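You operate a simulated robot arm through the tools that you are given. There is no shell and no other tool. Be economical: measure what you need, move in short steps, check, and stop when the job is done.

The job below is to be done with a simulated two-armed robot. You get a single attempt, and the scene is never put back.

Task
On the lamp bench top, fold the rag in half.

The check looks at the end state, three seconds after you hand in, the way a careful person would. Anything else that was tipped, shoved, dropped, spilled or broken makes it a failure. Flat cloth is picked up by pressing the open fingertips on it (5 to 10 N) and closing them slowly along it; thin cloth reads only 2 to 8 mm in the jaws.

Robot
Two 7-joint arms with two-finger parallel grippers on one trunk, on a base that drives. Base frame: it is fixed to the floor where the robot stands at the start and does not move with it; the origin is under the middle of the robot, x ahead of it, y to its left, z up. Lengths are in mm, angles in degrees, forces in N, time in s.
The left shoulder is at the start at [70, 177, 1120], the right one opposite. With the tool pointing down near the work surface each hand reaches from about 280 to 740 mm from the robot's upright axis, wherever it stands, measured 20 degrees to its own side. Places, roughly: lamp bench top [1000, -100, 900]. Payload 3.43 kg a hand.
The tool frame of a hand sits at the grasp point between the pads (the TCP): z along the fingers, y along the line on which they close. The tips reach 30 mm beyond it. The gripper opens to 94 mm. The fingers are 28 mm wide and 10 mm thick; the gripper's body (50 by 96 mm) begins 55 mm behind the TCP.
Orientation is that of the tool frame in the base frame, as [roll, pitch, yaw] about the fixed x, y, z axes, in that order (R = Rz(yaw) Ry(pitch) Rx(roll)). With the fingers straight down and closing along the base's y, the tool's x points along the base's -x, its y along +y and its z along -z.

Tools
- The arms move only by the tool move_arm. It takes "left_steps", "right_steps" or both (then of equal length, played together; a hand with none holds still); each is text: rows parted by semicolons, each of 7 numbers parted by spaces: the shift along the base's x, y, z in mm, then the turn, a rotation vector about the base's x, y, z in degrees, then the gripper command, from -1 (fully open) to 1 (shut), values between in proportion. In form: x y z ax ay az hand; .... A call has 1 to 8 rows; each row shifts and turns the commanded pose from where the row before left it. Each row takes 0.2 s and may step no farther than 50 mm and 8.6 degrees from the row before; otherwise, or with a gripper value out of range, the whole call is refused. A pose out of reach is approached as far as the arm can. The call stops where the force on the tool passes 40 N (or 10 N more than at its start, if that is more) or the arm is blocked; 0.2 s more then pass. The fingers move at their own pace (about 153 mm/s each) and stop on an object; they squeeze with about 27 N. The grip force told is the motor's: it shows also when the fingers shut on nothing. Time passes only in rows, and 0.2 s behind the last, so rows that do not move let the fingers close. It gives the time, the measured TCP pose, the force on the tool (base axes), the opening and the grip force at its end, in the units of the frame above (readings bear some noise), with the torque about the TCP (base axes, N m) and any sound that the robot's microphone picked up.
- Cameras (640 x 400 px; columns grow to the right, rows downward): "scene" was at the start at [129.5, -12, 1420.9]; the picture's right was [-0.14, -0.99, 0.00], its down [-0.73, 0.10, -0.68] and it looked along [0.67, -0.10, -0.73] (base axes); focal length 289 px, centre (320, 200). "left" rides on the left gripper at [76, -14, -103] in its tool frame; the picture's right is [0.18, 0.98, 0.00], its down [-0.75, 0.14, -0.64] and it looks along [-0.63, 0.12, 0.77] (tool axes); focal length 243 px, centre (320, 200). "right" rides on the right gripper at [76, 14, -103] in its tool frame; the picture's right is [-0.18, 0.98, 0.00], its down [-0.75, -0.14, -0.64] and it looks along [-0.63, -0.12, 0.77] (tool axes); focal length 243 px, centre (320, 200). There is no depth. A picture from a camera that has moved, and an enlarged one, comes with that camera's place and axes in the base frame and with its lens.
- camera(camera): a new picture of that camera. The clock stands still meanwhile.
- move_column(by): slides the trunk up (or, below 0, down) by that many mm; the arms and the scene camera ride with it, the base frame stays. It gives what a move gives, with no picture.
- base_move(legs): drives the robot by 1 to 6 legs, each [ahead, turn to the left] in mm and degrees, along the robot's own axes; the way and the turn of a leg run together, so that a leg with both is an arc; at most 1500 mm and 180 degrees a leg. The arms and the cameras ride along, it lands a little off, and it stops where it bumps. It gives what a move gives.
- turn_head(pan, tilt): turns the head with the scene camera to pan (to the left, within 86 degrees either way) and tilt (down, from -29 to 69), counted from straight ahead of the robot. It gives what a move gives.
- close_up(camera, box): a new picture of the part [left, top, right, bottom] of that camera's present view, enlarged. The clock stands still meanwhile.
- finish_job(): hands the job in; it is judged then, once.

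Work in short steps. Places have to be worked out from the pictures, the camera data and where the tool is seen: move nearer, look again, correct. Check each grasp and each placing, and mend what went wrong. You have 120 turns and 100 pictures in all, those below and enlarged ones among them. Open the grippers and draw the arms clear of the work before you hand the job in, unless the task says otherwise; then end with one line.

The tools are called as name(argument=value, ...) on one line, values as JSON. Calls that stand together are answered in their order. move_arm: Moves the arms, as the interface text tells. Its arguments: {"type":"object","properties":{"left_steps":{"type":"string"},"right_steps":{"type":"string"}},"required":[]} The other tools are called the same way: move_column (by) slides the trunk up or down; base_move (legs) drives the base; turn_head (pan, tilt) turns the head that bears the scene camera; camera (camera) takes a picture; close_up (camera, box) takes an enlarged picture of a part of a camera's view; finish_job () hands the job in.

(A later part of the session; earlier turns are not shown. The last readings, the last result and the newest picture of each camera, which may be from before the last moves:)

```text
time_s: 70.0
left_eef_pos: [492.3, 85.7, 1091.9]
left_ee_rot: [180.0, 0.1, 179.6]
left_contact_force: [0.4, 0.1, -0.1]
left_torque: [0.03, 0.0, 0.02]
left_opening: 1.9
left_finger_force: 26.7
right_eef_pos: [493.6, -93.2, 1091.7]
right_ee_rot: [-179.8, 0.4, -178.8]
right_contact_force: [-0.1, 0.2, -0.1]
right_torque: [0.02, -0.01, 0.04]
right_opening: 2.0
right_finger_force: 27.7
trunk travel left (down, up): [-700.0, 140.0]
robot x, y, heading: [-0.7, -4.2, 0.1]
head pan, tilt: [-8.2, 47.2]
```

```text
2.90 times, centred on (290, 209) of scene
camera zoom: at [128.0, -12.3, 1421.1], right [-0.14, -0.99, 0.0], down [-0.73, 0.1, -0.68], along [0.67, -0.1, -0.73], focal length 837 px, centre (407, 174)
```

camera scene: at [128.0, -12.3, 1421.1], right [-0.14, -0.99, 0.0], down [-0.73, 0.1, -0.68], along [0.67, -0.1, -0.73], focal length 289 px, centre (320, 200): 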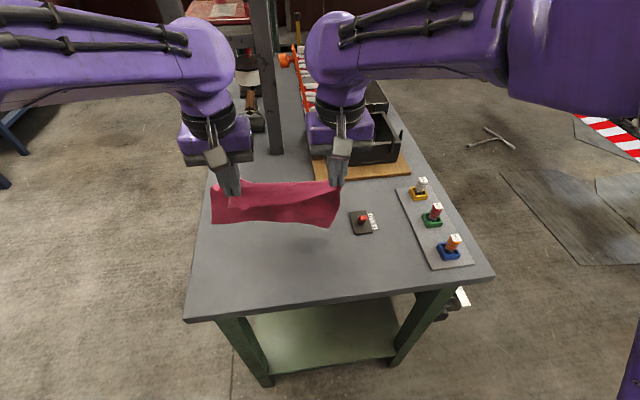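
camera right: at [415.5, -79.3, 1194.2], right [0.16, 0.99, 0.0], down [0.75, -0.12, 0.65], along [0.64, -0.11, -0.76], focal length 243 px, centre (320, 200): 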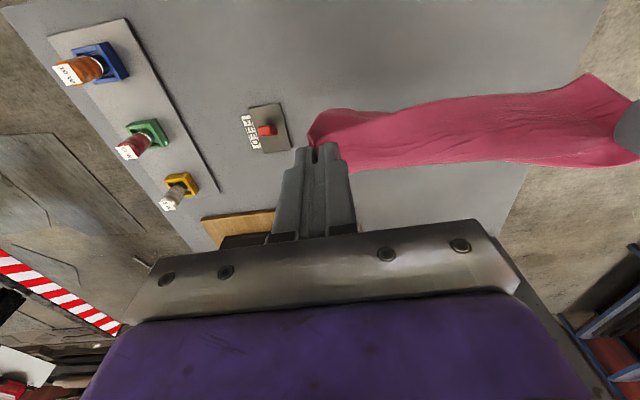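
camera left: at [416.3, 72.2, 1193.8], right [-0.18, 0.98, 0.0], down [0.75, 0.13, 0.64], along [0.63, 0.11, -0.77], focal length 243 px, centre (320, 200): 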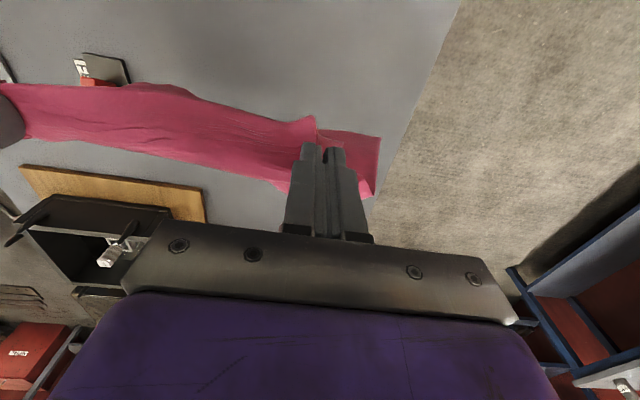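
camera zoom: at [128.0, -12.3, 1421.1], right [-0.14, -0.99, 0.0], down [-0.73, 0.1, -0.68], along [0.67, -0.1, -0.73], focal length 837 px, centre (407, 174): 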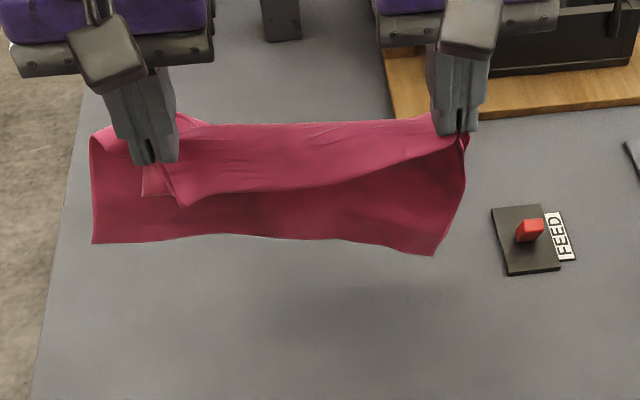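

The hang is clear: the bottom edge is forward of the hands at x≈545, and it is tilted because the left pinch sits deeper. I level it by lowering the left 26 mm and back both hands by 65 mm so the fold lands mid-bench.

move_arm(left_steps="-10 0 -5 0 0 0 1;-15 0 -6 0 0 0 1;-15 0 -6 0 0 0 1;-15 0 -6 0 0 0 1;-10 0 -3 0 0 0 1;0 0 0 0 0 0 1;0 0 0 0 0 0 1;0 0 0 0 0 0 1", right_steps="-10 0 0 0 0 0 1;-15 0 0 0 0 0 1;-15 0 0 0 0 0 1;-15 0 0 0 0 0 1;-10 0 0 0 0 0 1;0 0 0 0 0 0 1;0 0 0 0 0 0 1;0 0 0 0 0 0 1")

close_up(camera="scene", box=[180, 160, 400, 298])

```text
time_s: 71.8
left_eef_pos: [429.0, 86.9, 1064.6]
left_ee_rot: [179.9, 0.0, 179.5]
left_contact_force: [-0.1, 0.1, -0.1]
left_torque: [0.01, 0.0, 0.02]
left_opening: 1.9
left_finger_force: 27.2
right_eef_pos: [427.6, -93.8, 1090.8]
right_ee_rot: [-179.9, 0.4, -178.7]
right_contact_force: [0.7, 0.3, -0.5]
right_torque: [0.02, -0.03, 0.04]
right_opening: 1.7
right_finger_force: 27.4
trunk travel left (down, up): [-700.0, 140.0]
robot x, y, heading: [0.8, -2.5, 0.0]
head pan, tilt: [-8.2, 47.2]
```

```text
2.90 times, centred on (290, 229) of scene
camera zoom: at [129.6, -12.3, 1420.9], right [-0.14, -0.99, 0.0], down [-0.73, 0.1, -0.68], along [0.67, -0.1, -0.73], focal length 837 px, centre (407, 116)
```

zoom: 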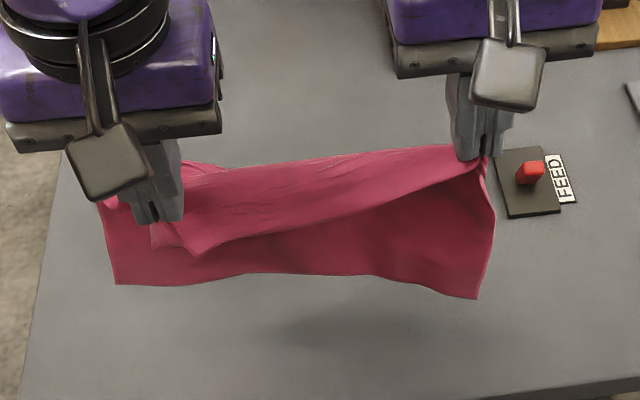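

Bottom edge is level at z≈912, but its right end lags. I move the right hand 30 mm forward to square it and lower both until the edge touches the bench.

move_arm(left_steps="0 0 -6 0 0 0 1;0 0 -6 0 0 0 1;0 0 -7 0 0 0 1;0 0 -7 0 0 0 1;0 0 -7 0 0 0 1;0 0 -7 0 0 0 1;0 0 0 0 0 0 1;0 0 0 0 0 0 1", right_steps="5 0 -6 0 0 0 1;5 0 -6 0 0 0 1;5 0 -7 0 0 0 1;5 0 -7 0 0 0 1;5 0 -7 0 0 0 1;5 0 -7 0 0 0 1;0 0 0 0 0 0 1;0 0 0 0 0 0 1")

close_up(camera="scene", box=[180, 160, 400, 298])

```text
time_s: 73.6
left_eef_pos: [430.5, 86.0, 1027.6]
left_ee_rot: [180.0, 0.0, 179.5]
left_contact_force: [-0.1, -0.3, 0.8]
left_torque: [0.02, -0.02, 0.03]
left_opening: 1.6
left_finger_force: 27.1
right_eef_pos: [459.0, -93.3, 1050.4]
right_ee_rot: [-179.8, 0.5, -178.7]
right_contact_force: [0.2, 0.3, -0.4]
right_torque: [0.04, 0.02, 0.05]
right_opening: 1.8
right_finger_force: 27.0
trunk travel left (down, up): [-700.0, 140.0]
robot x, y, heading: [-0.3, 2.0, -0.1]
head pan, tilt: [-8.2, 47.2]
```

```text
2.90 times, centred on (290, 229) of scene
camera zoom: at [129.6, -12.0, 1420.9], right [-0.14, -0.99, 0.0], down [-0.73, 0.1, -0.68], along [0.67, -0.1, -0.73], focal length 837 px, centre (407, 116)
```

zoom: 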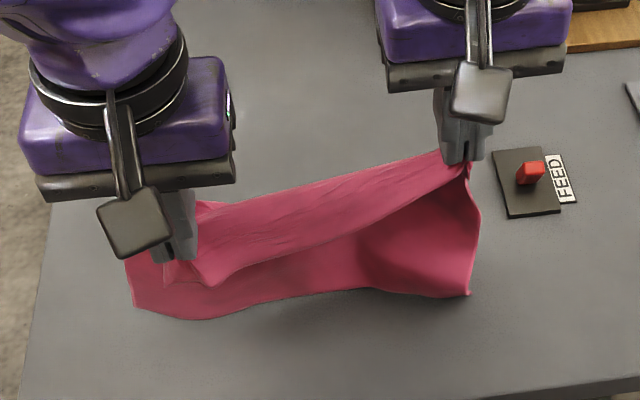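

The bottom edge is down along x≈450–475. Now I move both hands forward while lowering, to lay the lower half forward.

move_arm(left_steps="20 0 -7 0 0 0 1;20 0 -7 0 0 0 1;20 0 -10 0 0 0 1;20 0 -10 0 0 0 1;15 0 -12 0 0 0 1;15 0 -13 0 0 0 1;0 0 0 0 0 0 1", right_steps="18 0 -7 0 0 0 1;18 0 -7 0 0 0 1;15 0 -11 0 0 0 1;15 0 -12 0 0 0 1;10 0 -15 0 0 0 1;10 0 -15 0 0 0 1;0 0 0 0 0 0 1")

close_up(camera="scene", box=[180, 160, 400, 298])

camera(camera="left")

```text
time_s: 75.2
left_eef_pos: [538.9, 83.6, 966.3]
left_ee_rot: [-179.9, 0.0, 179.4]
left_contact_force: [0.3, -0.5, -0.6]
left_torque: [0.03, -0.03, 0.01]
left_opening: 2.0
left_finger_force: 27.1
right_eef_pos: [544.2, -94.3, 982.3]
right_ee_rot: [-179.9, 0.4, -178.8]
right_contact_force: [-0.5, 0.6, 0.3]
right_torque: [0.05, -0.03, 0.02]
right_opening: 2.1
right_finger_force: 27.0
trunk travel left (down, up): [-700.0, 140.0]
robot x, y, heading: [-0.5, 0.5, -0.1]
head pan, tilt: [-8.2, 47.2]
```

```text
2.90 times, centred on (290, 229) of scene
camera zoom: at [128.6, -12.1, 1421.0], right [-0.14, -0.99, 0.0], down [-0.73, 0.1, -0.68], along [0.67, -0.1, -0.73], focal length 837 px, centre (407, 116)
```

zoom: 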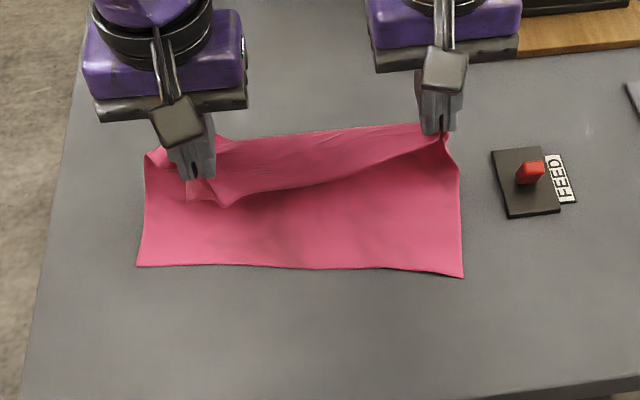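

```text
41 pictures are left
camera left: at [462.6, 71.7, 1068.0], right [-0.18, 0.98, 0.0], down [0.75, 0.13, 0.64], along [0.63, 0.11, -0.77], focal length 243 px, centre (320, 200)
```

left: 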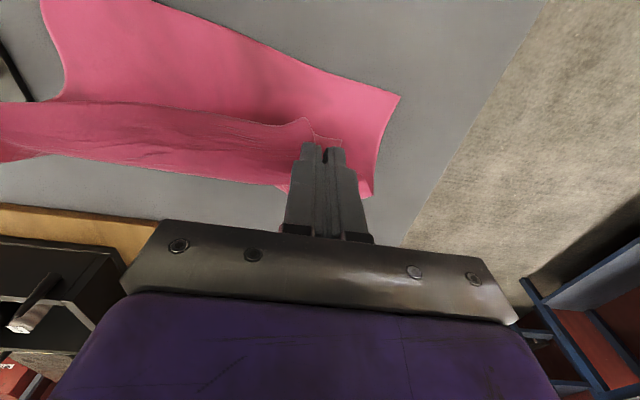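

The lower half lies flat, with its edge from (511,143) to (466,-107). Now I bring the held edge down and back over it: left pinch to x≈534, right to x≈476.

move_arm(left_steps="8 0 -10 0 0 0 1;6 0 -11 0 0 0 1;0 0 -11 0 0 0 1;-6 0 -11 0 0 0 1;-6 0 -10 0 0 0 1;-6 0 -8 0 0 0 1;0 0 0 0 0 0 1", right_steps="6 0 -10 0 0 0 1;-4 0 -13 0 0 0 1;-14 0 -14 0 0 0 1;-18 0 -14 0 0 0 1;-20 0 -14 0 0 0 1;-18 0 -10 0 0 0 1;0 0 0 0 0 0 1")

close_up(camera="scene", box=[180, 160, 400, 298])

camera(camera="left")

camera(camera="right")

```text
time_s: 76.8
left_eef_pos: [535.0, 85.0, 903.7]
left_ee_rot: [-180.0, 0.1, 179.4]
left_contact_force: [-1.6, -4.8, 0.3]
left_torque: [-0.1, 0.08, -0.04]
left_opening: 1.7
left_finger_force: 27.0
right_eef_pos: [477.0, -92.6, 907.7]
right_ee_rot: [-180.0, 0.3, -178.7]
right_contact_force: [1.6, 4.1, -1.0]
right_torque: [0.11, -0.06, 0.0]
right_opening: 2.1
right_finger_force: 26.7
trunk travel left (down, up): [-700.0, 140.0]
robot x, y, heading: [-1.0, -2.3, -0.1]
head pan, tilt: [-8.2, 47.2]
```

```text
2.90 times, centred on (290, 229) of scene
camera zoom: at [130.0, -12.0, 1420.9], right [-0.14, -0.99, 0.0], down [-0.73, 0.1, -0.68], along [0.67, -0.1, -0.73], focal length 837 px, centre (407, 116)
```

zoom: 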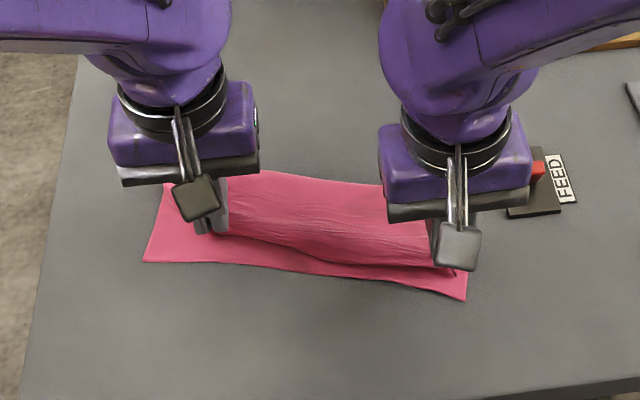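

```text
39 pictures are left
camera left: at [458.9, 72.1, 1006.2], right [-0.18, 0.98, 0.0], down [0.75, 0.13, 0.64], along [0.63, 0.11, -0.77], focal length 243 px, centre (320, 200)
```

left: 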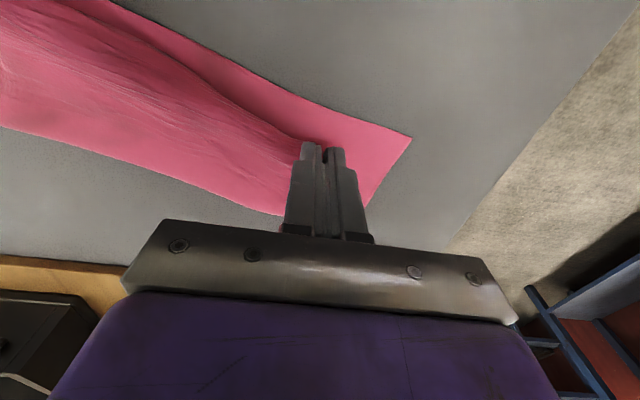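

```text
38 pictures are left
camera right: at [399.9, -79.1, 1011.2], right [0.16, 0.99, 0.0], down [0.75, -0.12, 0.65], along [0.64, -0.11, -0.76], focal length 243 px, centre (320, 200)
```

right: 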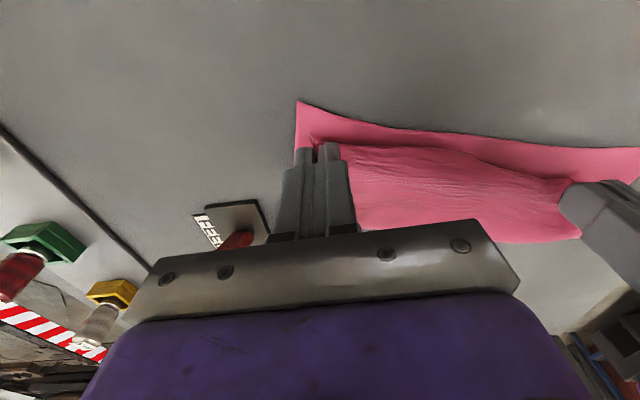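

Nearly there: the right pinch should come back about 20 mm more, and the left flap seems tucked under. I lift the left, move it back, then lower it while drawing forward so the flap trails out toward me.

move_arm(left_steps="-5 0 20 0 0 0 1;-10 0 15 0 0 0 1;-15 0 5 0 0 0 1;-10 0 -8 0 0 0 1;0 0 -12 0 0 0 1;12 0 -5 0 0 0 1;14 0 -8 0 0 0 1;14 0 -8 0 0 0 1", right_steps="0 0 5 0 0 0 1;-5 0 0 0 0 0 1;-5 0 0 0 0 0 1;-5 0 0 0 0 0 1;-5 0 -3 0 0 0 1;0 0 -3 0 0 0 1;0 0 -3 0 0 0 1;0 0 -2 0 0 0 1")

close_up(camera="scene", box=[180, 160, 400, 298])

close_up(camera="left", box=[120, 20, 480, 240])

```text
time_s: 78.6
left_eef_pos: [535.7, 83.9, 904.0]
left_ee_rot: [-180.0, 0.1, 179.5]
left_contact_force: [-5.6, -9.6, -0.1]
left_torque: [-0.31, 0.17, -0.19]
left_opening: 1.9
left_finger_force: 27.4
right_eef_pos: [457.8, -92.6, 901.5]
right_ee_rot: [180.0, 0.4, -178.8]
right_contact_force: [5.1, 9.3, 0.7]
right_torque: [0.35, -0.14, -0.02]
right_opening: 2.2
right_finger_force: 27.0
trunk travel left (down, up): [-700.0, 140.0]
robot x, y, heading: [-2.8, -3.2, -0.0]
head pan, tilt: [-8.2, 47.2]
```

```text
2.90 times, centred on (290, 229) of scene
camera zoom: at [130.5, -12.0, 1420.9], right [-0.14, -0.99, 0.0], down [-0.73, 0.1, -0.68], along [0.67, -0.1, -0.73], focal length 837 px, centre (407, 116)
```

zoom: 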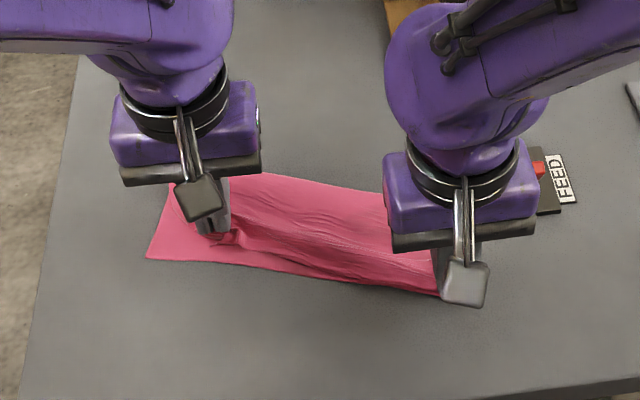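

```text
1.78 times, centred on (300, 130) of left
camera zoom: at [459.0, 70.7, 1006.2], right [-0.17, 0.98, 0.0], down [0.76, 0.13, 0.64], along [0.63, 0.11, -0.77], focal length 431 px, centre (356, 324)
```

zoom: 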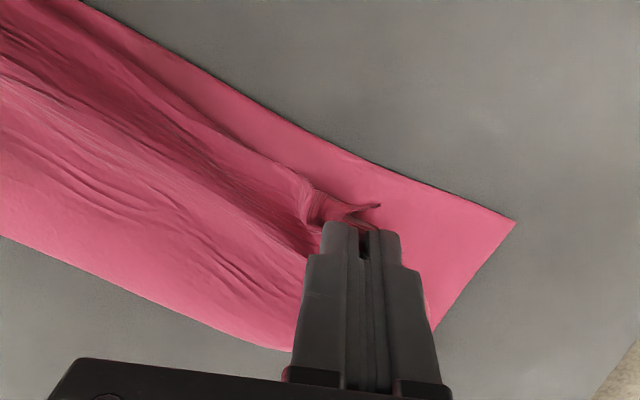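

The layers align well on the right, and the left held edge is about 20 mm short and slightly taut. I move the left back 20 mm, lower both, release gently and lift clear.

move_arm(left_steps="-10 0 -2 0 0 0 1;-10 0 -4 0 0 0 1;0 0 0 0 0 0 0.8;0 0 0 0 0 0 0.6;0 0 0 0 0 0 0.4;0 0 12 0 0 0 0.4;0 0 40 0 0 0 0.4", right_steps="0 0 -2 0 0 0 1;0 0 -2 0 0 0 1;0 0 0 0 0 0 0.8;0 0 0 0 0 0 0.6;0 0 0 0 0 0 0.4;0 0 12 0 0 0 0.4;0 0 40 0 0 0 0.4")

move_arm(left_steps="-20 10 35 0 0 0 0.4;-20 40 10 0 0 0 0.4;-10 45 0 0 0 0 0.4;0 45 0 0 0 0 0.4", right_steps="0 -10 40 0 0 0 0.4;0 -45 10 0 0 0 0.4;0 -45 0 0 0 0 0.4;0 -45 0 0 0 0 0.4")

close_up(camera="scene", box=[180, 160, 400, 298])

```text
time_s: 80.2
left_eef_pos: [513.5, 84.3, 952.0]
left_ee_rot: [-180.0, 0.1, 179.5]
left_contact_force: [0.3, 0.0, -0.1]
left_torque: [-0.02, -0.03, 0.0]
left_opening: 28.0
left_finger_force: 0.1
right_eef_pos: [453.6, -92.8, 952.5]
right_ee_rot: [-179.8, 0.4, -178.8]
right_contact_force: [-0.6, 0.7, -0.3]
right_torque: [0.01, -0.02, 0.02]
right_opening: 28.0
right_finger_force: 0.1
trunk travel left (down, up): [-700.0, 140.0]
robot x, y, heading: [-0.6, -0.9, -0.1]
head pan, tilt: [-8.2, 47.2]
```

```text
time_s: 81.2
left_eef_pos: [464.4, 223.6, 994.5]
left_ee_rot: [180.0, 0.1, 179.5]
left_contact_force: [0.0, 0.0, 0.1]
left_torque: [-0.03, 0.01, 0.01]
left_opening: 27.9
left_finger_force: 0.1
right_eef_pos: [456.4, -239.6, 999.4]
right_ee_rot: [-179.9, 0.4, -178.7]
right_contact_force: [-0.4, -0.3, -0.2]
right_torque: [0.01, -0.02, -0.01]
right_opening: 28.6
right_finger_force: 0.1
trunk travel left (down, up): [-700.0, 140.0]
robot x, y, heading: [-0.4, -1.7, 0.2]
head pan, tilt: [-8.2, 47.2]
```

```text
2.90 times, centred on (290, 229) of scene
camera zoom: at [128.8, -12.1, 1421.0], right [-0.14, -0.99, 0.0], down [-0.73, 0.1, -0.68], along [0.67, -0.1, -0.73], focal length 837 px, centre (407, 116)
```

zoom: 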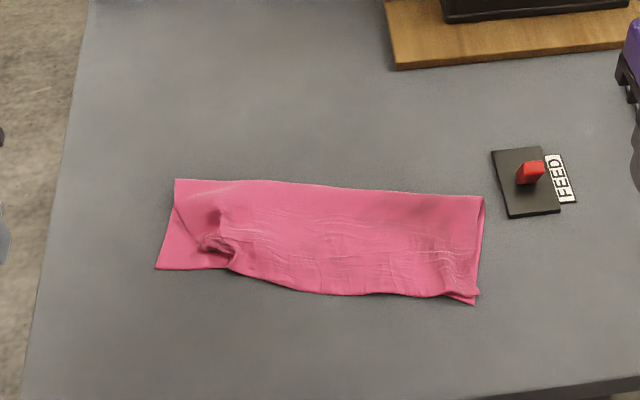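

That is very close to a proper half fold. Only the top layer's near-left corner is curled in; zooming in on it.

close_up(camera="scene", box=[226, 212, 290, 264])

close_up(camera="scene", box=[300, 215, 364, 267])

```text
7.69 times, centred on (258, 238) of scene
camera zoom: at [128.8, -12.1, 1421.0], right [-0.14, -0.99, 0.0], down [-0.73, 0.1, -0.68], along [0.67, -0.1, -0.73], focal length 2221 px, centre (797, -92)
```

zoom: 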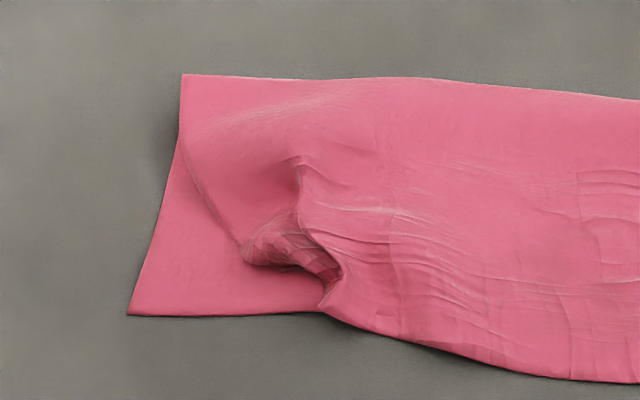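

```text
7.69 times, centred on (332, 241) of scene
camera zoom: at [128.8, -12.1, 1421.0], right [-0.14, -0.99, 0.0], down [-0.73, 0.1, -0.68], along [0.67, -0.1, -0.73], focal length 2221 px, centre (228, -115)
```

zoom: 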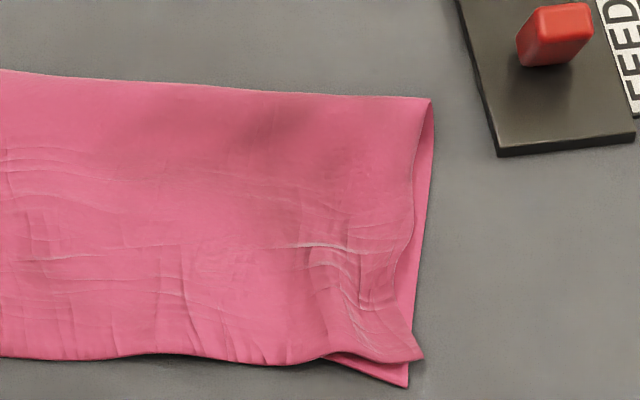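

The old pinch ridge hasn't opened: the top-left corner is bunched near (515,85), while it belongs around (506,129). I'll take just the bunch's tip with the left hand (fingers closing along x, not pressing on the lower layer) and draw it outward.

move_arm(left_steps="0 0 0 0 0 -8.5 0.4;0 0 0 0 0 -8.5 0.4;0 0 0 0 0 -8.5 0.4;0 0 0 0 0 -8.5 0.4;0 0 0 0 0 -8.5 0.4;0 0 0 0 0 -8.5 0.4;0 0 0 0 0 -8.5 0.4;0 0 0 0 0 -8.5 0.4")

move_arm(left_steps="10 -26 0 0 0 -8.5 0.4;10 -25 0 0 0 -8.5 0.4;10 -25 0 0 0 -4.5 0.4;10 -25 0 0 0 0 0.4;13 -25 0 0 0 0 0.4;0 0 -35 0 0 0 0.4;0 0 -25 0 0 0 0.4;0 0 0 0 0 0 0.4")

camera(camera="left")

```text
time_s: 83.0
left_eef_pos: [464.7, 225.4, 994.8]
left_ee_rot: [180.0, 0.1, 111.4]
left_contact_force: [-0.3, -0.4, -0.1]
left_torque: [0.02, -0.01, 0.04]
left_opening: 28.2
left_finger_force: 0.0
right_eef_pos: [456.7, -240.3, 999.1]
right_ee_rot: [-179.8, 0.3, -178.6]
right_contact_force: [-0.2, 0.2, 0.2]
right_torque: [0.03, 0.02, 0.0]
right_opening: 28.1
right_finger_force: 0.0
trunk travel left (down, up): [-700.0, 140.0]
robot x, y, heading: [0.9, 0.2, 0.3]
head pan, tilt: [-8.2, 47.2]
```

```text
time_s: 84.8
left_eef_pos: [518.3, 97.3, 935.0]
left_ee_rot: [179.9, 0.2, 90.1]
left_contact_force: [0.8, -0.2, 0.0]
left_torque: [0.02, 0.03, -0.01]
left_opening: 28.3
left_finger_force: 0.0
right_eef_pos: [455.8, -240.0, 999.7]
right_ee_rot: [180.0, 0.3, -178.7]
right_contact_force: [-0.6, 0.7, 0.6]
right_torque: [0.04, -0.01, -0.05]
right_opening: 28.2
right_finger_force: 0.1
trunk travel left (down, up): [-700.0, 140.0]
robot x, y, heading: [1.8, 2.7, -0.1]
head pan, tilt: [-8.2, 47.2]
```

```text
32 pictures are left
camera left: at [504.3, 174.8, 1038.1], right [0.98, 0.18, 0.0], down [0.14, -0.75, 0.64], along [0.12, -0.63, -0.77], focal length 243 px, centre (320, 200)
```

left: 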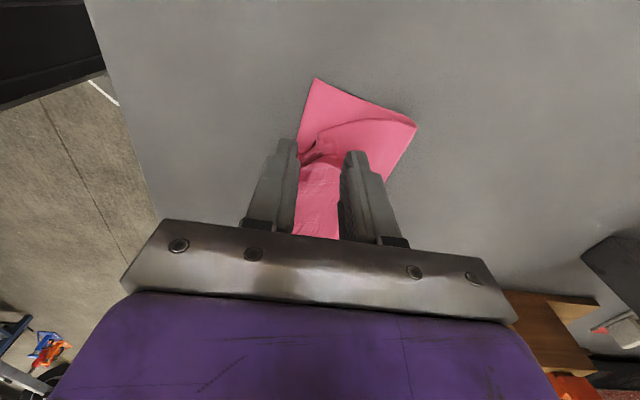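

close_up(camera="left", box=[250, 60, 430, 190])

```text
3.08 times, centred on (340, 125) of left
camera zoom: at [504.3, 174.8, 1038.1], right [0.98, 0.18, 0.0], down [0.14, -0.75, 0.64], along [0.12, -0.63, -0.77], focal length 746 px, centre (258, 431)
```

zoom: 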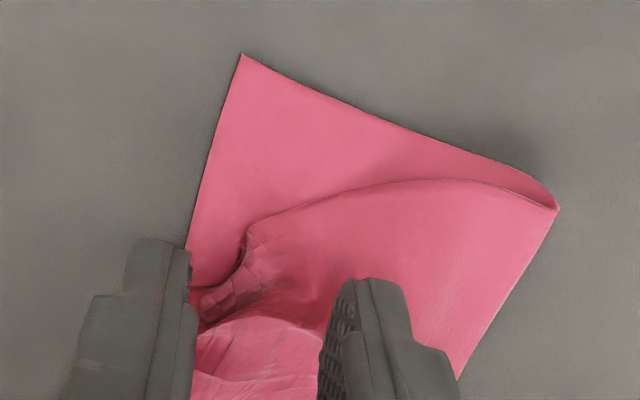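

The tip of the top layer's corner is at (516,96). I centre the fingers on it, lower to about 3 mm above the lower layer and close.

move_arm(left_steps="4 -6 -12 0 0 0 0.2;0 0 -12 0 0 0 0.2;0 0 -8 0 0 0 0.2;0 0 -5 0 0 0 0.2;0 0 -2 0 0 0 0.2;0 0 0 0 0 0 0.2")

close_up(camera="left", box=[230, 60, 410, 190])

```text
time_s: 86.2
left_eef_pos: [521.7, 92.7, 895.6]
left_ee_rot: [179.9, 0.0, 89.9]
left_contact_force: [-0.2, -0.4, -0.2]
left_torque: [0.02, 0.0, -0.03]
left_opening: 37.6
left_finger_force: 0.0
right_eef_pos: [457.0, -238.6, 998.4]
right_ee_rot: [-179.9, 0.4, -178.7]
right_contact_force: [-0.4, 0.2, -0.7]
right_torque: [-0.01, -0.03, -0.03]
right_opening: 28.3
right_finger_force: 0.0
trunk travel left (down, up): [-700.0, 140.0]
robot x, y, heading: [-3.0, -2.4, -0.2]
head pan, tilt: [-8.2, 47.2]
```

```text
3.08 times, centred on (320, 125) of left
camera zoom: at [507.8, 168.8, 998.2], right [0.98, 0.18, 0.0], down [0.14, -0.75, 0.64], along [0.12, -0.63, -0.77], focal length 746 px, centre (320, 431)
```

zoom: 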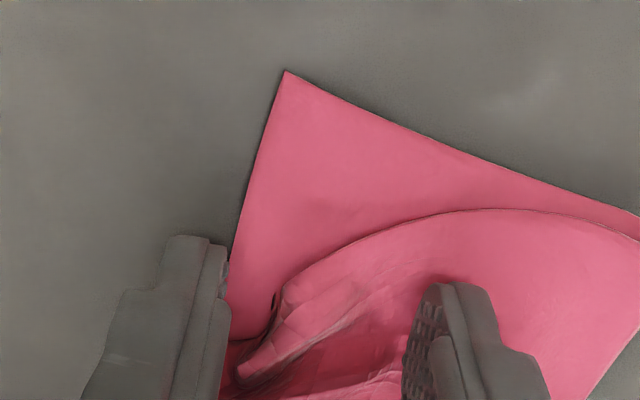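

The fingers straddle the bunched tip without loading the lower layer. Closing.

move_arm(left_steps="0 0 0 0 0 0 0.4;0 0 0 0 0 0 0.6;0 0 0 0 0 0 0.8;0 0 0 0 0 0 1;0 0 0 0 0 0 1;0 0 0 0 0 0 1")

close_up(camera="left", box=[230, 60, 410, 190])

```text
time_s: 87.6
left_eef_pos: [522.4, 91.9, 895.8]
left_ee_rot: [-179.9, 0.0, 89.9]
left_contact_force: [1.2, 0.0, 0.7]
left_torque: [0.02, -0.03, -0.02]
left_opening: 3.4
left_finger_force: 27.4
right_eef_pos: [457.0, -239.2, 998.3]
right_ee_rot: [-180.0, 0.5, -178.7]
right_contact_force: [-0.5, 0.5, 0.4]
right_torque: [0.02, -0.05, -0.02]
right_opening: 28.3
right_finger_force: 0.1
trunk travel left (down, up): [-700.0, 140.0]
robot x, y, heading: [0.8, -2.1, 0.1]
head pan, tilt: [-8.2, 47.2]
```

```text
3.08 times, centred on (320, 125) of left
camera zoom: at [507.7, 168.8, 998.4], right [0.98, 0.18, 0.0], down [0.14, -0.75, 0.64], along [0.12, -0.63, -0.77], focal length 746 px, centre (320, 431)
```

zoom: 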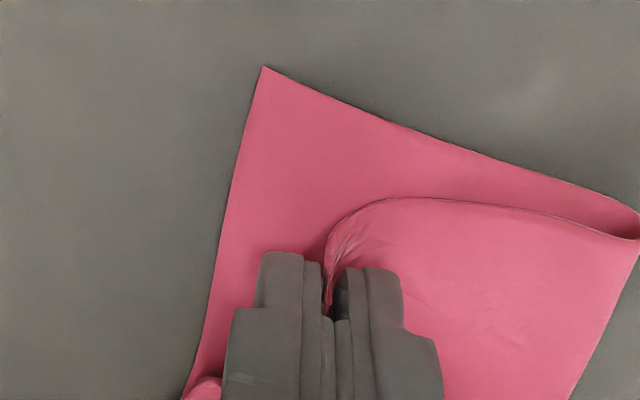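

Gripped the tip (3.4 mm). I lift 10 mm and draw it outward, toward the lower layer's corner.

move_arm(left_steps="0 0 6 0 0 0 1;0 2 6 0 0 0 1;-3 6 0 0 0 0 1;-4 6 0 0 0 0 1;-4 6 0 0 0 0 1;-3 5 0 0 0 0 1;0 0 0 0 0 0 1")

close_up(camera="scene", box=[220, 200, 350, 280])

close_up(camera="left", box=[230, 60, 410, 190])

```text
time_s: 89.2
left_eef_pos: [508.1, 118.7, 907.9]
left_ee_rot: [-180.0, 0.1, 90.0]
left_contact_force: [-0.8, 1.1, 0.1]
left_torque: [0.0, 0.0, 0.04]
left_opening: 3.0
left_finger_force: 27.3
right_eef_pos: [457.5, -240.4, 999.5]
right_ee_rot: [-179.8, 0.4, -178.7]
right_contact_force: [0.7, 0.0, -0.3]
right_torque: [0.01, -0.01, -0.04]
right_opening: 28.5
right_finger_force: 0.1
trunk travel left (down, up): [-700.0, 140.0]
robot x, y, heading: [2.1, -0.4, -0.2]
head pan, tilt: [-8.2, 47.2]
```

```text
4.92 times, centred on (285, 240) of scene
camera zoom: at [129.7, -12.2, 1420.9], right [-0.14, -0.99, 0.0], down [-0.73, 0.1, -0.68], along [0.67, -0.1, -0.73], focal length 1422 px, centre (492, 3)
```

zoom: 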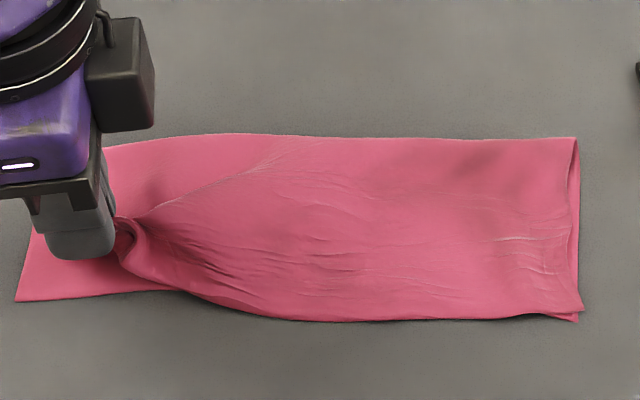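

```text
3.08 times, centred on (320, 125) of left
camera zoom: at [494.7, 194.8, 1010.3], right [0.98, 0.18, 0.0], down [0.14, -0.75, 0.64], along [0.12, -0.63, -0.77], focal length 746 px, centre (320, 431)
```

zoom: 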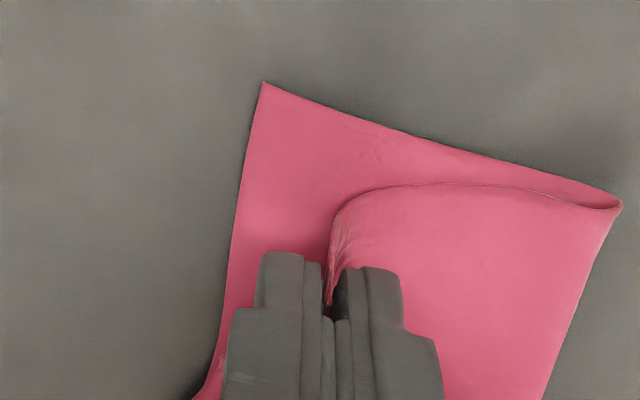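

The lower layer moved along as well; I lift 25 mm to see whether it is caught in the grip.

move_arm(left_steps="0 0 10 0 0 0 1;0 0 12 0 0 0 1;0 0 12 0 0 0 1;0 0 0 0 0 0 1")

camera(camera="left")

close_up(camera="scene", box=[220, 200, 350, 280])

```text
time_s: 90.2
left_eef_pos: [508.8, 117.0, 942.7]
left_ee_rot: [179.9, 0.2, 90.0]
left_contact_force: [-0.3, 0.2, -0.1]
left_torque: [-0.03, -0.02, 0.02]
left_opening: 3.0
left_finger_force: 27.2
right_eef_pos: [457.8, -240.1, 999.0]
right_ee_rot: [-179.8, 0.4, -178.8]
right_contact_force: [-0.1, 0.7, 0.2]
right_torque: [-0.03, -0.01, 0.0]
right_opening: 28.3
right_finger_force: 0.0
trunk travel left (down, up): [-700.0, 140.0]
robot x, y, heading: [0.1, -0.2, 0.1]
head pan, tilt: [-8.2, 47.2]
```

```text
26 pictures are left
camera left: at [494.3, 193.6, 1044.1], right [0.98, 0.18, 0.0], down [0.14, -0.75, 0.64], along [0.12, -0.63, -0.77], focal length 243 px, centre (320, 200)
```

left: 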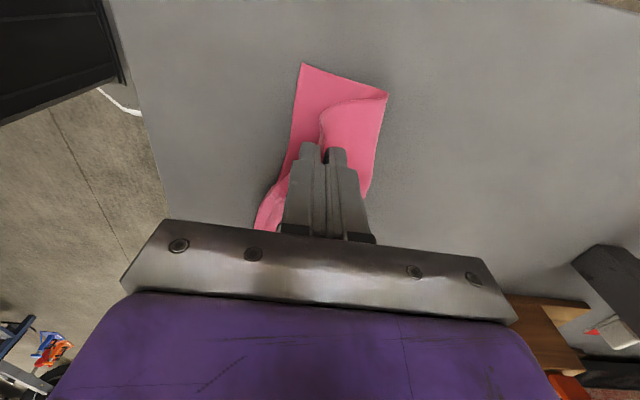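

```text
4.92 times, centred on (285, 240) of scene
camera zoom: at [129.7, -12.1, 1420.9], right [-0.14, -0.99, 0.0], down [-0.73, 0.1, -0.68], along [0.67, -0.1, -0.73], focal length 1422 px, centre (492, 3)
```

zoom: 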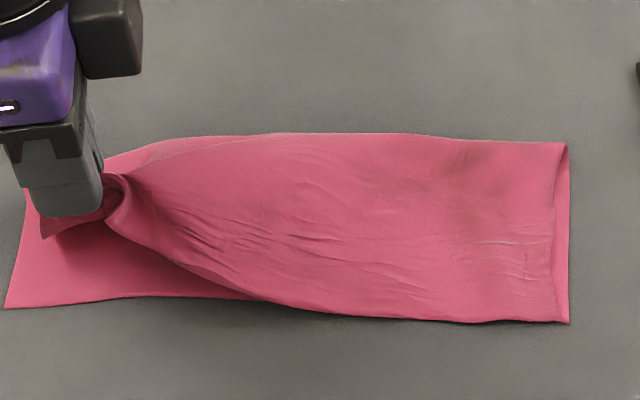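

Good: only the top layer is held, and the corner flap has popped out toward me. I lower it toward the lower layer's corner with a slight outward shift, then release.

move_arm(left_steps="-6 4 -6 0 0 0 1;-4 4 -8 0 0 0 1;0 4 -10 0 0 0 1;3 0 -10 0 0 0 1;3 0 -7 0 0 0 1;0 0 -3 0 0 0 1;0 0 0 0 0 0 1")

close_up(camera="scene", box=[220, 200, 350, 280])

```text
time_s: 91.8
left_eef_pos: [505.1, 128.7, 898.5]
left_ee_rot: [-179.9, 0.1, 90.0]
left_contact_force: [0.1, 0.3, 0.8]
left_torque: [0.0, 0.0, -0.03]
left_opening: 2.9
left_finger_force: 26.7
right_eef_pos: [456.8, -239.1, 999.6]
right_ee_rot: [-179.9, 0.3, -178.7]
right_contact_force: [0.0, -1.3, 1.1]
right_torque: [-0.02, 0.0, 0.02]
right_opening: 28.2
right_finger_force: 0.0
trunk travel left (down, up): [-700.0, 140.0]
robot x, y, heading: [1.6, 4.2, -0.1]
head pan, tilt: [-8.2, 47.2]
```

```text
4.92 times, centred on (285, 240) of scene
camera zoom: at [129.6, -12.1, 1420.9], right [-0.14, -0.99, 0.0], down [-0.73, 0.1, -0.68], along [0.67, -0.1, -0.73], focal length 1422 px, centre (492, 3)
```

zoom: 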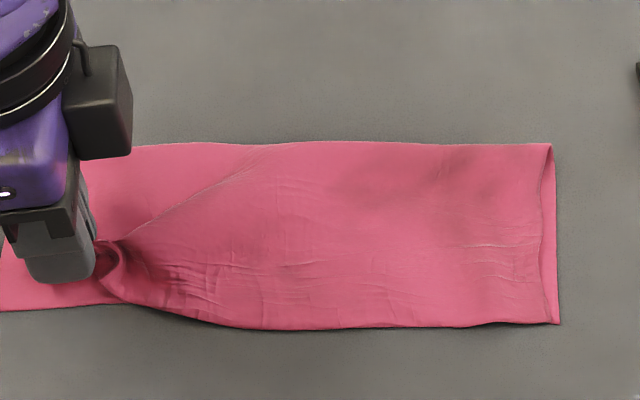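

Released slowly next, then I lift off and look.

move_arm(left_steps="0 0 0 0 0 0 0.8;0 0 0 0 0 0 0.6;0 0 0 0 0 0 0.4;0 0 12 0 0 0 0.4;0 0 40 0 0 0 0.4;0 40 20 0 0 0 0.4;0 45 0 0 0 0 0.4;0 45 0 0 0 0 0.4")

close_up(camera="scene", box=[210, 200, 350, 288])

```text
time_s: 93.6
left_eef_pos: [504.3, 260.3, 971.5]
left_ee_rot: [-180.0, 0.0, 89.9]
left_contact_force: [0.0, 0.7, -0.7]
left_torque: [-0.03, -0.03, -0.04]
left_opening: 28.5
left_finger_force: 0.0
right_eef_pos: [457.0, -237.9, 1000.0]
right_ee_rot: [-179.8, 0.4, -178.7]
right_contact_force: [0.4, 0.2, 0.7]
right_torque: [0.02, 0.01, -0.01]
right_opening: 28.0
right_finger_force: 0.0
trunk travel left (down, up): [-700.0, 140.0]
robot x, y, heading: [0.3, -1.5, -0.3]
head pan, tilt: [-8.2, 47.2]
```

```text
4.55 times, centred on (280, 244) of scene
camera zoom: at [129.1, -10.3, 1421.0], right [-0.14, -0.99, 0.0], down [-0.73, 0.1, -0.68], along [0.67, -0.1, -0.73], focal length 1313 px, centre (502, 0)
```

zoom: 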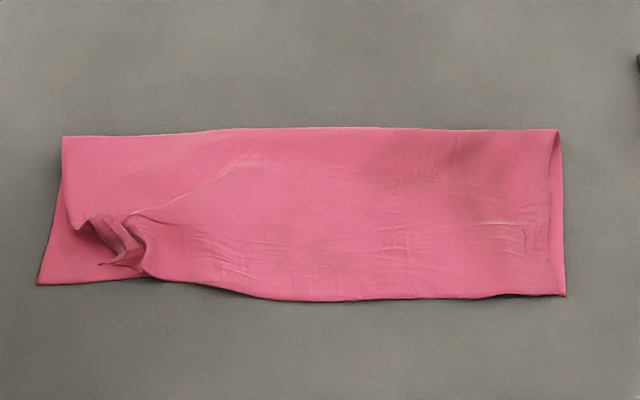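

Right side is clean. On the left a pleat remains: the true corner B is the tip at ≈(491,130), and it should sit at about (485,161). I go back for that tip only.

move_arm(left_steps="-2 -43 0 0 0 0 0.4;-2 -43 0 0 0 0 0.4;-2 -43 0 0 0 0 0.4;0 0 -35 0 0 0 0.4;0 0 -20 0 0 0 0.4;0 0 0 0 0 0 0.4")

close_up(camera="left", box=[230, 50, 430, 190])

```text
time_s: 95.0
left_eef_pos: [497.6, 131.1, 916.5]
left_ee_rot: [-180.0, 0.1, 90.0]
left_contact_force: [0.4, 0.1, 0.3]
left_torque: [-0.01, -0.02, 0.02]
left_opening: 28.4
left_finger_force: 0.0
right_eef_pos: [457.5, -240.1, 999.9]
right_ee_rot: [-179.9, 0.4, -178.7]
right_contact_force: [-0.5, -0.4, -0.4]
right_torque: [-0.02, -0.05, 0.0]
right_opening: 28.1
right_finger_force: 0.1
trunk travel left (down, up): [-700.0, 140.0]
robot x, y, heading: [1.3, 0.3, -0.1]
head pan, tilt: [-8.2, 47.2]
```

```text
2.86 times, centred on (330, 120) of left
camera zoom: at [484.0, 206.7, 1018.5], right [0.98, 0.18, 0.0], down [0.14, -0.75, 0.64], along [0.12, -0.63, -0.77], focal length 693 px, centre (291, 429)
```

zoom: 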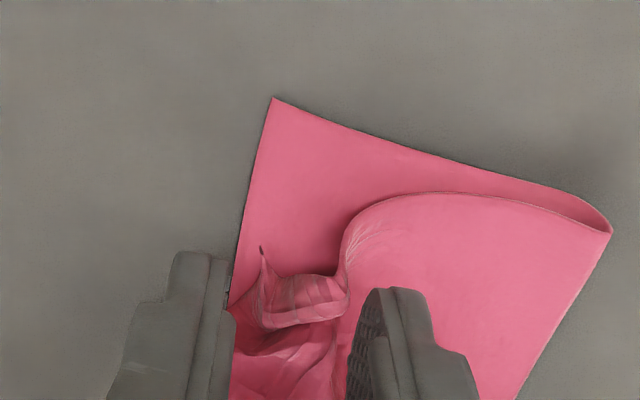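

B's tip is raised at (491,137). I shift outward 11 mm so only the tip lies between the pads, lower, and close.

move_arm(left_steps="-3 11 0 0 0 0 0.4;0 0 -12 0 0 0 0.4;0 0 -8 0 0 0 0.4;0 0 -1.5 0 0 0 0.4;0 0 0 0 0 0 0.6;0 0 0 0 0 0 0.8;0 0 0 0 0 0 1;0 0 0 0 0 0 1")

close_up(camera="left", box=[230, 50, 430, 190])

```text
time_s: 96.8
left_eef_pos: [495.7, 141.1, 894.4]
left_ee_rot: [-179.9, 0.1, 90.0]
left_contact_force: [0.7, 0.3, 0.1]
left_torque: [0.01, -0.01, -0.01]
left_opening: 2.3
left_finger_force: 27.4
right_eef_pos: [457.2, -239.7, 998.8]
right_ee_rot: [-179.9, 0.4, -178.7]
right_contact_force: [1.1, -0.6, 0.7]
right_torque: [-0.03, -0.02, 0.01]
right_opening: 28.1
right_finger_force: 0.0
trunk travel left (down, up): [-700.0, 140.0]
robot x, y, heading: [-3.8, 1.0, 0.1]
head pan, tilt: [-8.2, 47.2]
```

```text
2.86 times, centred on (330, 120) of left
camera zoom: at [480.8, 217.9, 996.3], right [0.98, 0.18, 0.0], down [0.14, -0.75, 0.64], along [0.12, -0.63, -0.77], focal length 693 px, centre (291, 429)
```

zoom: 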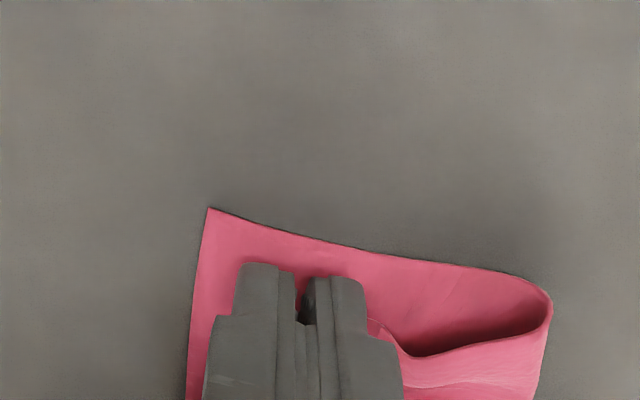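

Something is held (2.3 mm). Lift 20 mm, draw outward 20 mm, and look.

move_arm(left_steps="0 0 10 0 0 0 1;0 0 12 0 0 0 1;-1 5 0 0 0 0 1;-2 6 0 0 0 0 1;-2 6 0 0 0 0 1;0 0 0 0 0 0 1")

close_up(camera="scene", box=[210, 200, 350, 288])

```text
time_s: 98.2
left_eef_pos: [489.9, 159.0, 916.0]
left_ee_rot: [-180.0, -0.1, 90.0]
left_contact_force: [0.0, -0.3, -1.3]
left_torque: [-0.03, 0.0, -0.03]
left_opening: 2.1
left_finger_force: 27.3
right_eef_pos: [457.1, -239.8, 998.7]
right_ee_rot: [-179.9, 0.4, -178.7]
right_contact_force: [-0.5, -0.2, 0.6]
right_torque: [-0.03, -0.03, 0.0]
right_opening: 28.4
right_finger_force: 0.0
trunk travel left (down, up): [-700.0, 140.0]
robot x, y, heading: [-2.0, 1.1, -0.3]
head pan, tilt: [-8.2, 47.2]
```

```text
4.55 times, centred on (280, 244) of scene
camera zoom: at [129.7, -12.1, 1420.9], right [-0.14, -0.99, 0.0], down [-0.73, 0.1, -0.68], along [0.67, -0.1, -0.73], focal length 1313 px, centre (502, 0)
```

zoom: 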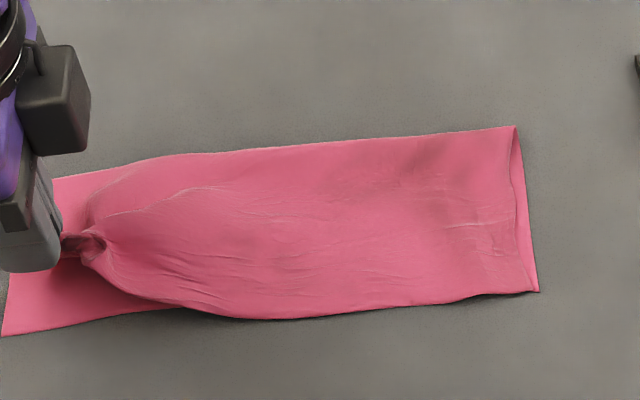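

The corner itself is now held. I move it back toward the lower corner at about (461,173) and lower it.

move_arm(left_steps="-7 2 0 0 0 0 1;-7 2 -2 0 0 0 1;-7 2 -5 0 0 0 1;-3 1 -7 0 0 0 1;0 0 -6 0 0 0 1;0 0 0 0 0 0 1")

close_up(camera="scene", box=[200, 200, 350, 294])

```text
time_s: 99.6
left_eef_pos: [465.9, 165.4, 895.5]
left_ee_rot: [-179.9, 0.1, 90.0]
left_contact_force: [-0.1, 0.3, 0.3]
left_torque: [-0.01, -0.01, -0.01]
left_opening: 2.3
left_finger_force: 27.2
right_eef_pos: [457.3, -239.5, 998.8]
right_ee_rot: [-179.9, 0.4, -178.7]
right_contact_force: [0.5, 0.0, -0.4]
right_torque: [0.02, -0.01, -0.01]
right_opening: 28.1
right_finger_force: 0.0
trunk travel left (down, up): [-700.0, 140.0]
robot x, y, heading: [0.8, -0.5, 0.1]
head pan, tilt: [-8.2, 47.2]
```

```text
4.26 times, centred on (275, 247) of scene
camera zoom: at [129.4, -12.0, 1421.0], right [-0.14, -0.99, 0.0], down [-0.73, 0.1, -0.68], along [0.67, -0.1, -0.73], focal length 1229 px, centre (512, 0)
```

zoom: 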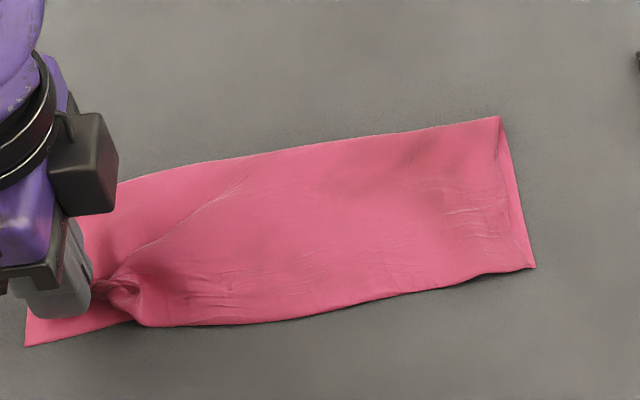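

Close now; releasing gently to inspect.

move_arm(left_steps="0 0 -1 0 0 0 0.8;0 0 0 0 0 0 0.6;0 0 0 0 0 0 0.4;0 0 12 0 0 0 0.4;0 0 40 0 0 0 0.4;0 40 20 0 0 0 0.4;0 45 0 0 0 0 0.4;0 30 0 0 0 0 0.4")

close_up(camera="scene", box=[200, 200, 350, 294])

```text
time_s: 101.4
left_eef_pos: [465.3, 281.6, 966.0]
left_ee_rot: [179.9, 0.1, 90.0]
left_contact_force: [-0.6, 0.9, -0.2]
left_torque: [-0.01, 0.0, 0.05]
left_opening: 28.3
left_finger_force: 0.0
right_eef_pos: [456.8, -238.4, 1000.0]
right_ee_rot: [-179.8, 0.3, -178.6]
right_contact_force: [0.4, -0.3, 0.1]
right_torque: [0.02, -0.01, 0.0]
right_opening: 28.1
right_finger_force: 0.1
trunk travel left (down, up): [-700.0, 140.0]
robot x, y, heading: [-0.2, 0.2, -0.2]
head pan, tilt: [-8.2, 47.2]
```

```text
4.26 times, centred on (275, 247) of scene
camera zoom: at [129.0, -11.4, 1421.0], right [-0.14, -0.99, 0.0], down [-0.73, 0.1, -0.68], along [0.67, -0.1, -0.73], focal length 1229 px, centre (512, 0)
```

zoom: 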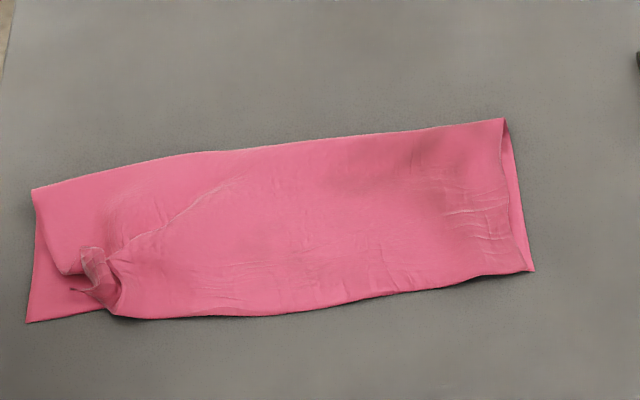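

A pleat of about 25 mm remains at that corner. I'll spread it by reversing the pickup: closed fingertips pressed lightly on the pleat, then opened along the edge. First I turn the left hand back to close along y and shut it.

move_arm(left_steps="0 0 0 0 0 8.5 1;0 0 0 0 0 8.5 1;0 0 0 0 0 8.5 1;0 0 0 0 0 8.5 1;0 0 0 0 0 8.5 1;0 0 0 0 0 8.5 1;0 0 0 0 0 8.5 1;0 0 0 0 0 8.5 1")

move_arm(left_steps="3 -34 0 0 0 8.5 1;3 -34 0 0 0 8.5 1;3 -34 0 0 0 5 1;4 -32 -10 0 0 0 1;0 0 -25 0 0 0 1;0 0 -15 0 0 0 1;0 0 0 0 0 0 1")

close_up(camera="left", box=[200, 60, 440, 220])

```text
time_s: 103.2
left_eef_pos: [466.5, 280.5, 967.3]
left_ee_rot: [-180.0, 0.1, 158.2]
left_contact_force: [-0.3, 0.5, 0.4]
left_torque: [-0.01, 0.04, 0.01]
left_opening: 0.0
left_finger_force: 27.2
right_eef_pos: [457.2, -240.4, 999.5]
right_ee_rot: [-179.9, 0.5, -178.6]
right_contact_force: [-0.1, -0.2, -0.5]
right_torque: [0.01, 0.02, 0.02]
right_opening: 28.3
right_finger_force: 0.0
trunk travel left (down, up): [-700.0, 140.0]
robot x, y, heading: [4.0, -1.8, -0.2]
head pan, tilt: [-8.2, 47.2]
```

```text
time_s: 104.8
left_eef_pos: [479.1, 146.0, 915.2]
left_ee_rot: [-180.0, 0.3, -179.9]
left_contact_force: [-0.3, 0.6, -0.3]
left_torque: [0.03, 0.03, -0.02]
left_opening: 0.1
left_finger_force: 26.8
right_eef_pos: [456.2, -240.5, 998.8]
right_ee_rot: [-179.9, 0.5, -178.7]
right_contact_force: [0.3, -0.7, -0.3]
right_torque: [0.01, 0.0, 0.01]
right_opening: 28.0
right_finger_force: 0.0
trunk travel left (down, up): [-700.0, 140.0]
robot x, y, heading: [0.3, -0.3, 0.1]
head pan, tilt: [-8.2, 47.2]
```

```text
2.50 times, centred on (320, 140) of left
camera zoom: at [402.7, 132.0, 1017.3], right [-0.18, 0.98, 0.0], down [0.75, 0.14, 0.64], along [0.63, 0.12, -0.77], focal length 606 px, centre (320, 350)
```

zoom: 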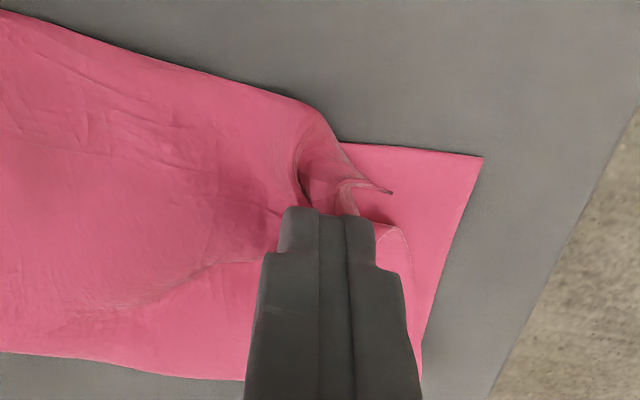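

The closed tips point right into the pleat's valley. I shift 4 mm toward the edge and press down gently.

move_arm(left_steps="-4 0 -8 0 0 0 1;0 0 -6 0 0 0 1;0 0 -4 0 0 0 1;0 0 -2 0 0 0 1;0 0 0 0 0 0 1")

```text
time_s: 106.0
left_eef_pos: [475.5, 144.9, 897.3]
left_ee_rot: [-180.0, 0.1, -180.0]
left_contact_force: [0.0, 0.9, 1.5]
left_torque: [-0.01, 0.0, 0.0]
left_opening: 0.0
left_finger_force: 27.1
right_eef_pos: [456.3, -239.7, 998.8]
right_ee_rot: [-180.0, 0.4, -178.6]
right_contact_force: [-0.4, 0.4, 0.8]
right_torque: [0.0, -0.01, 0.03]
right_opening: 28.3
right_finger_force: 0.1
trunk travel left (down, up): [-700.0, 140.0]
robot x, y, heading: [1.8, 4.2, -0.1]
head pan, tilt: [-8.2, 47.2]
```

move_arm(left_steps="0 0 -2 0 0 0 1;0 0 -1.5 0 0 0 1;0 0 0 0 0 0 1")

```text
time_s: 106.8
left_eef_pos: [475.7, 145.9, 892.7]
left_ee_rot: [179.9, 0.1, -180.0]
left_contact_force: [-1.0, -0.6, 7.2]
left_torque: [-0.02, -0.02, 0.01]
left_opening: 0.2
left_finger_force: 26.8
right_eef_pos: [456.4, -240.2, 998.7]
right_ee_rot: [-179.9, 0.5, -178.7]
right_contact_force: [0.2, 0.6, 0.7]
right_torque: [0.03, 0.02, 0.0]
right_opening: 28.3
right_finger_force: 0.2
trunk travel left (down, up): [-700.0, 140.0]
robot x, y, heading: [0.5, 2.2, 0.3]
head pan, tilt: [-8.2, 47.2]
```

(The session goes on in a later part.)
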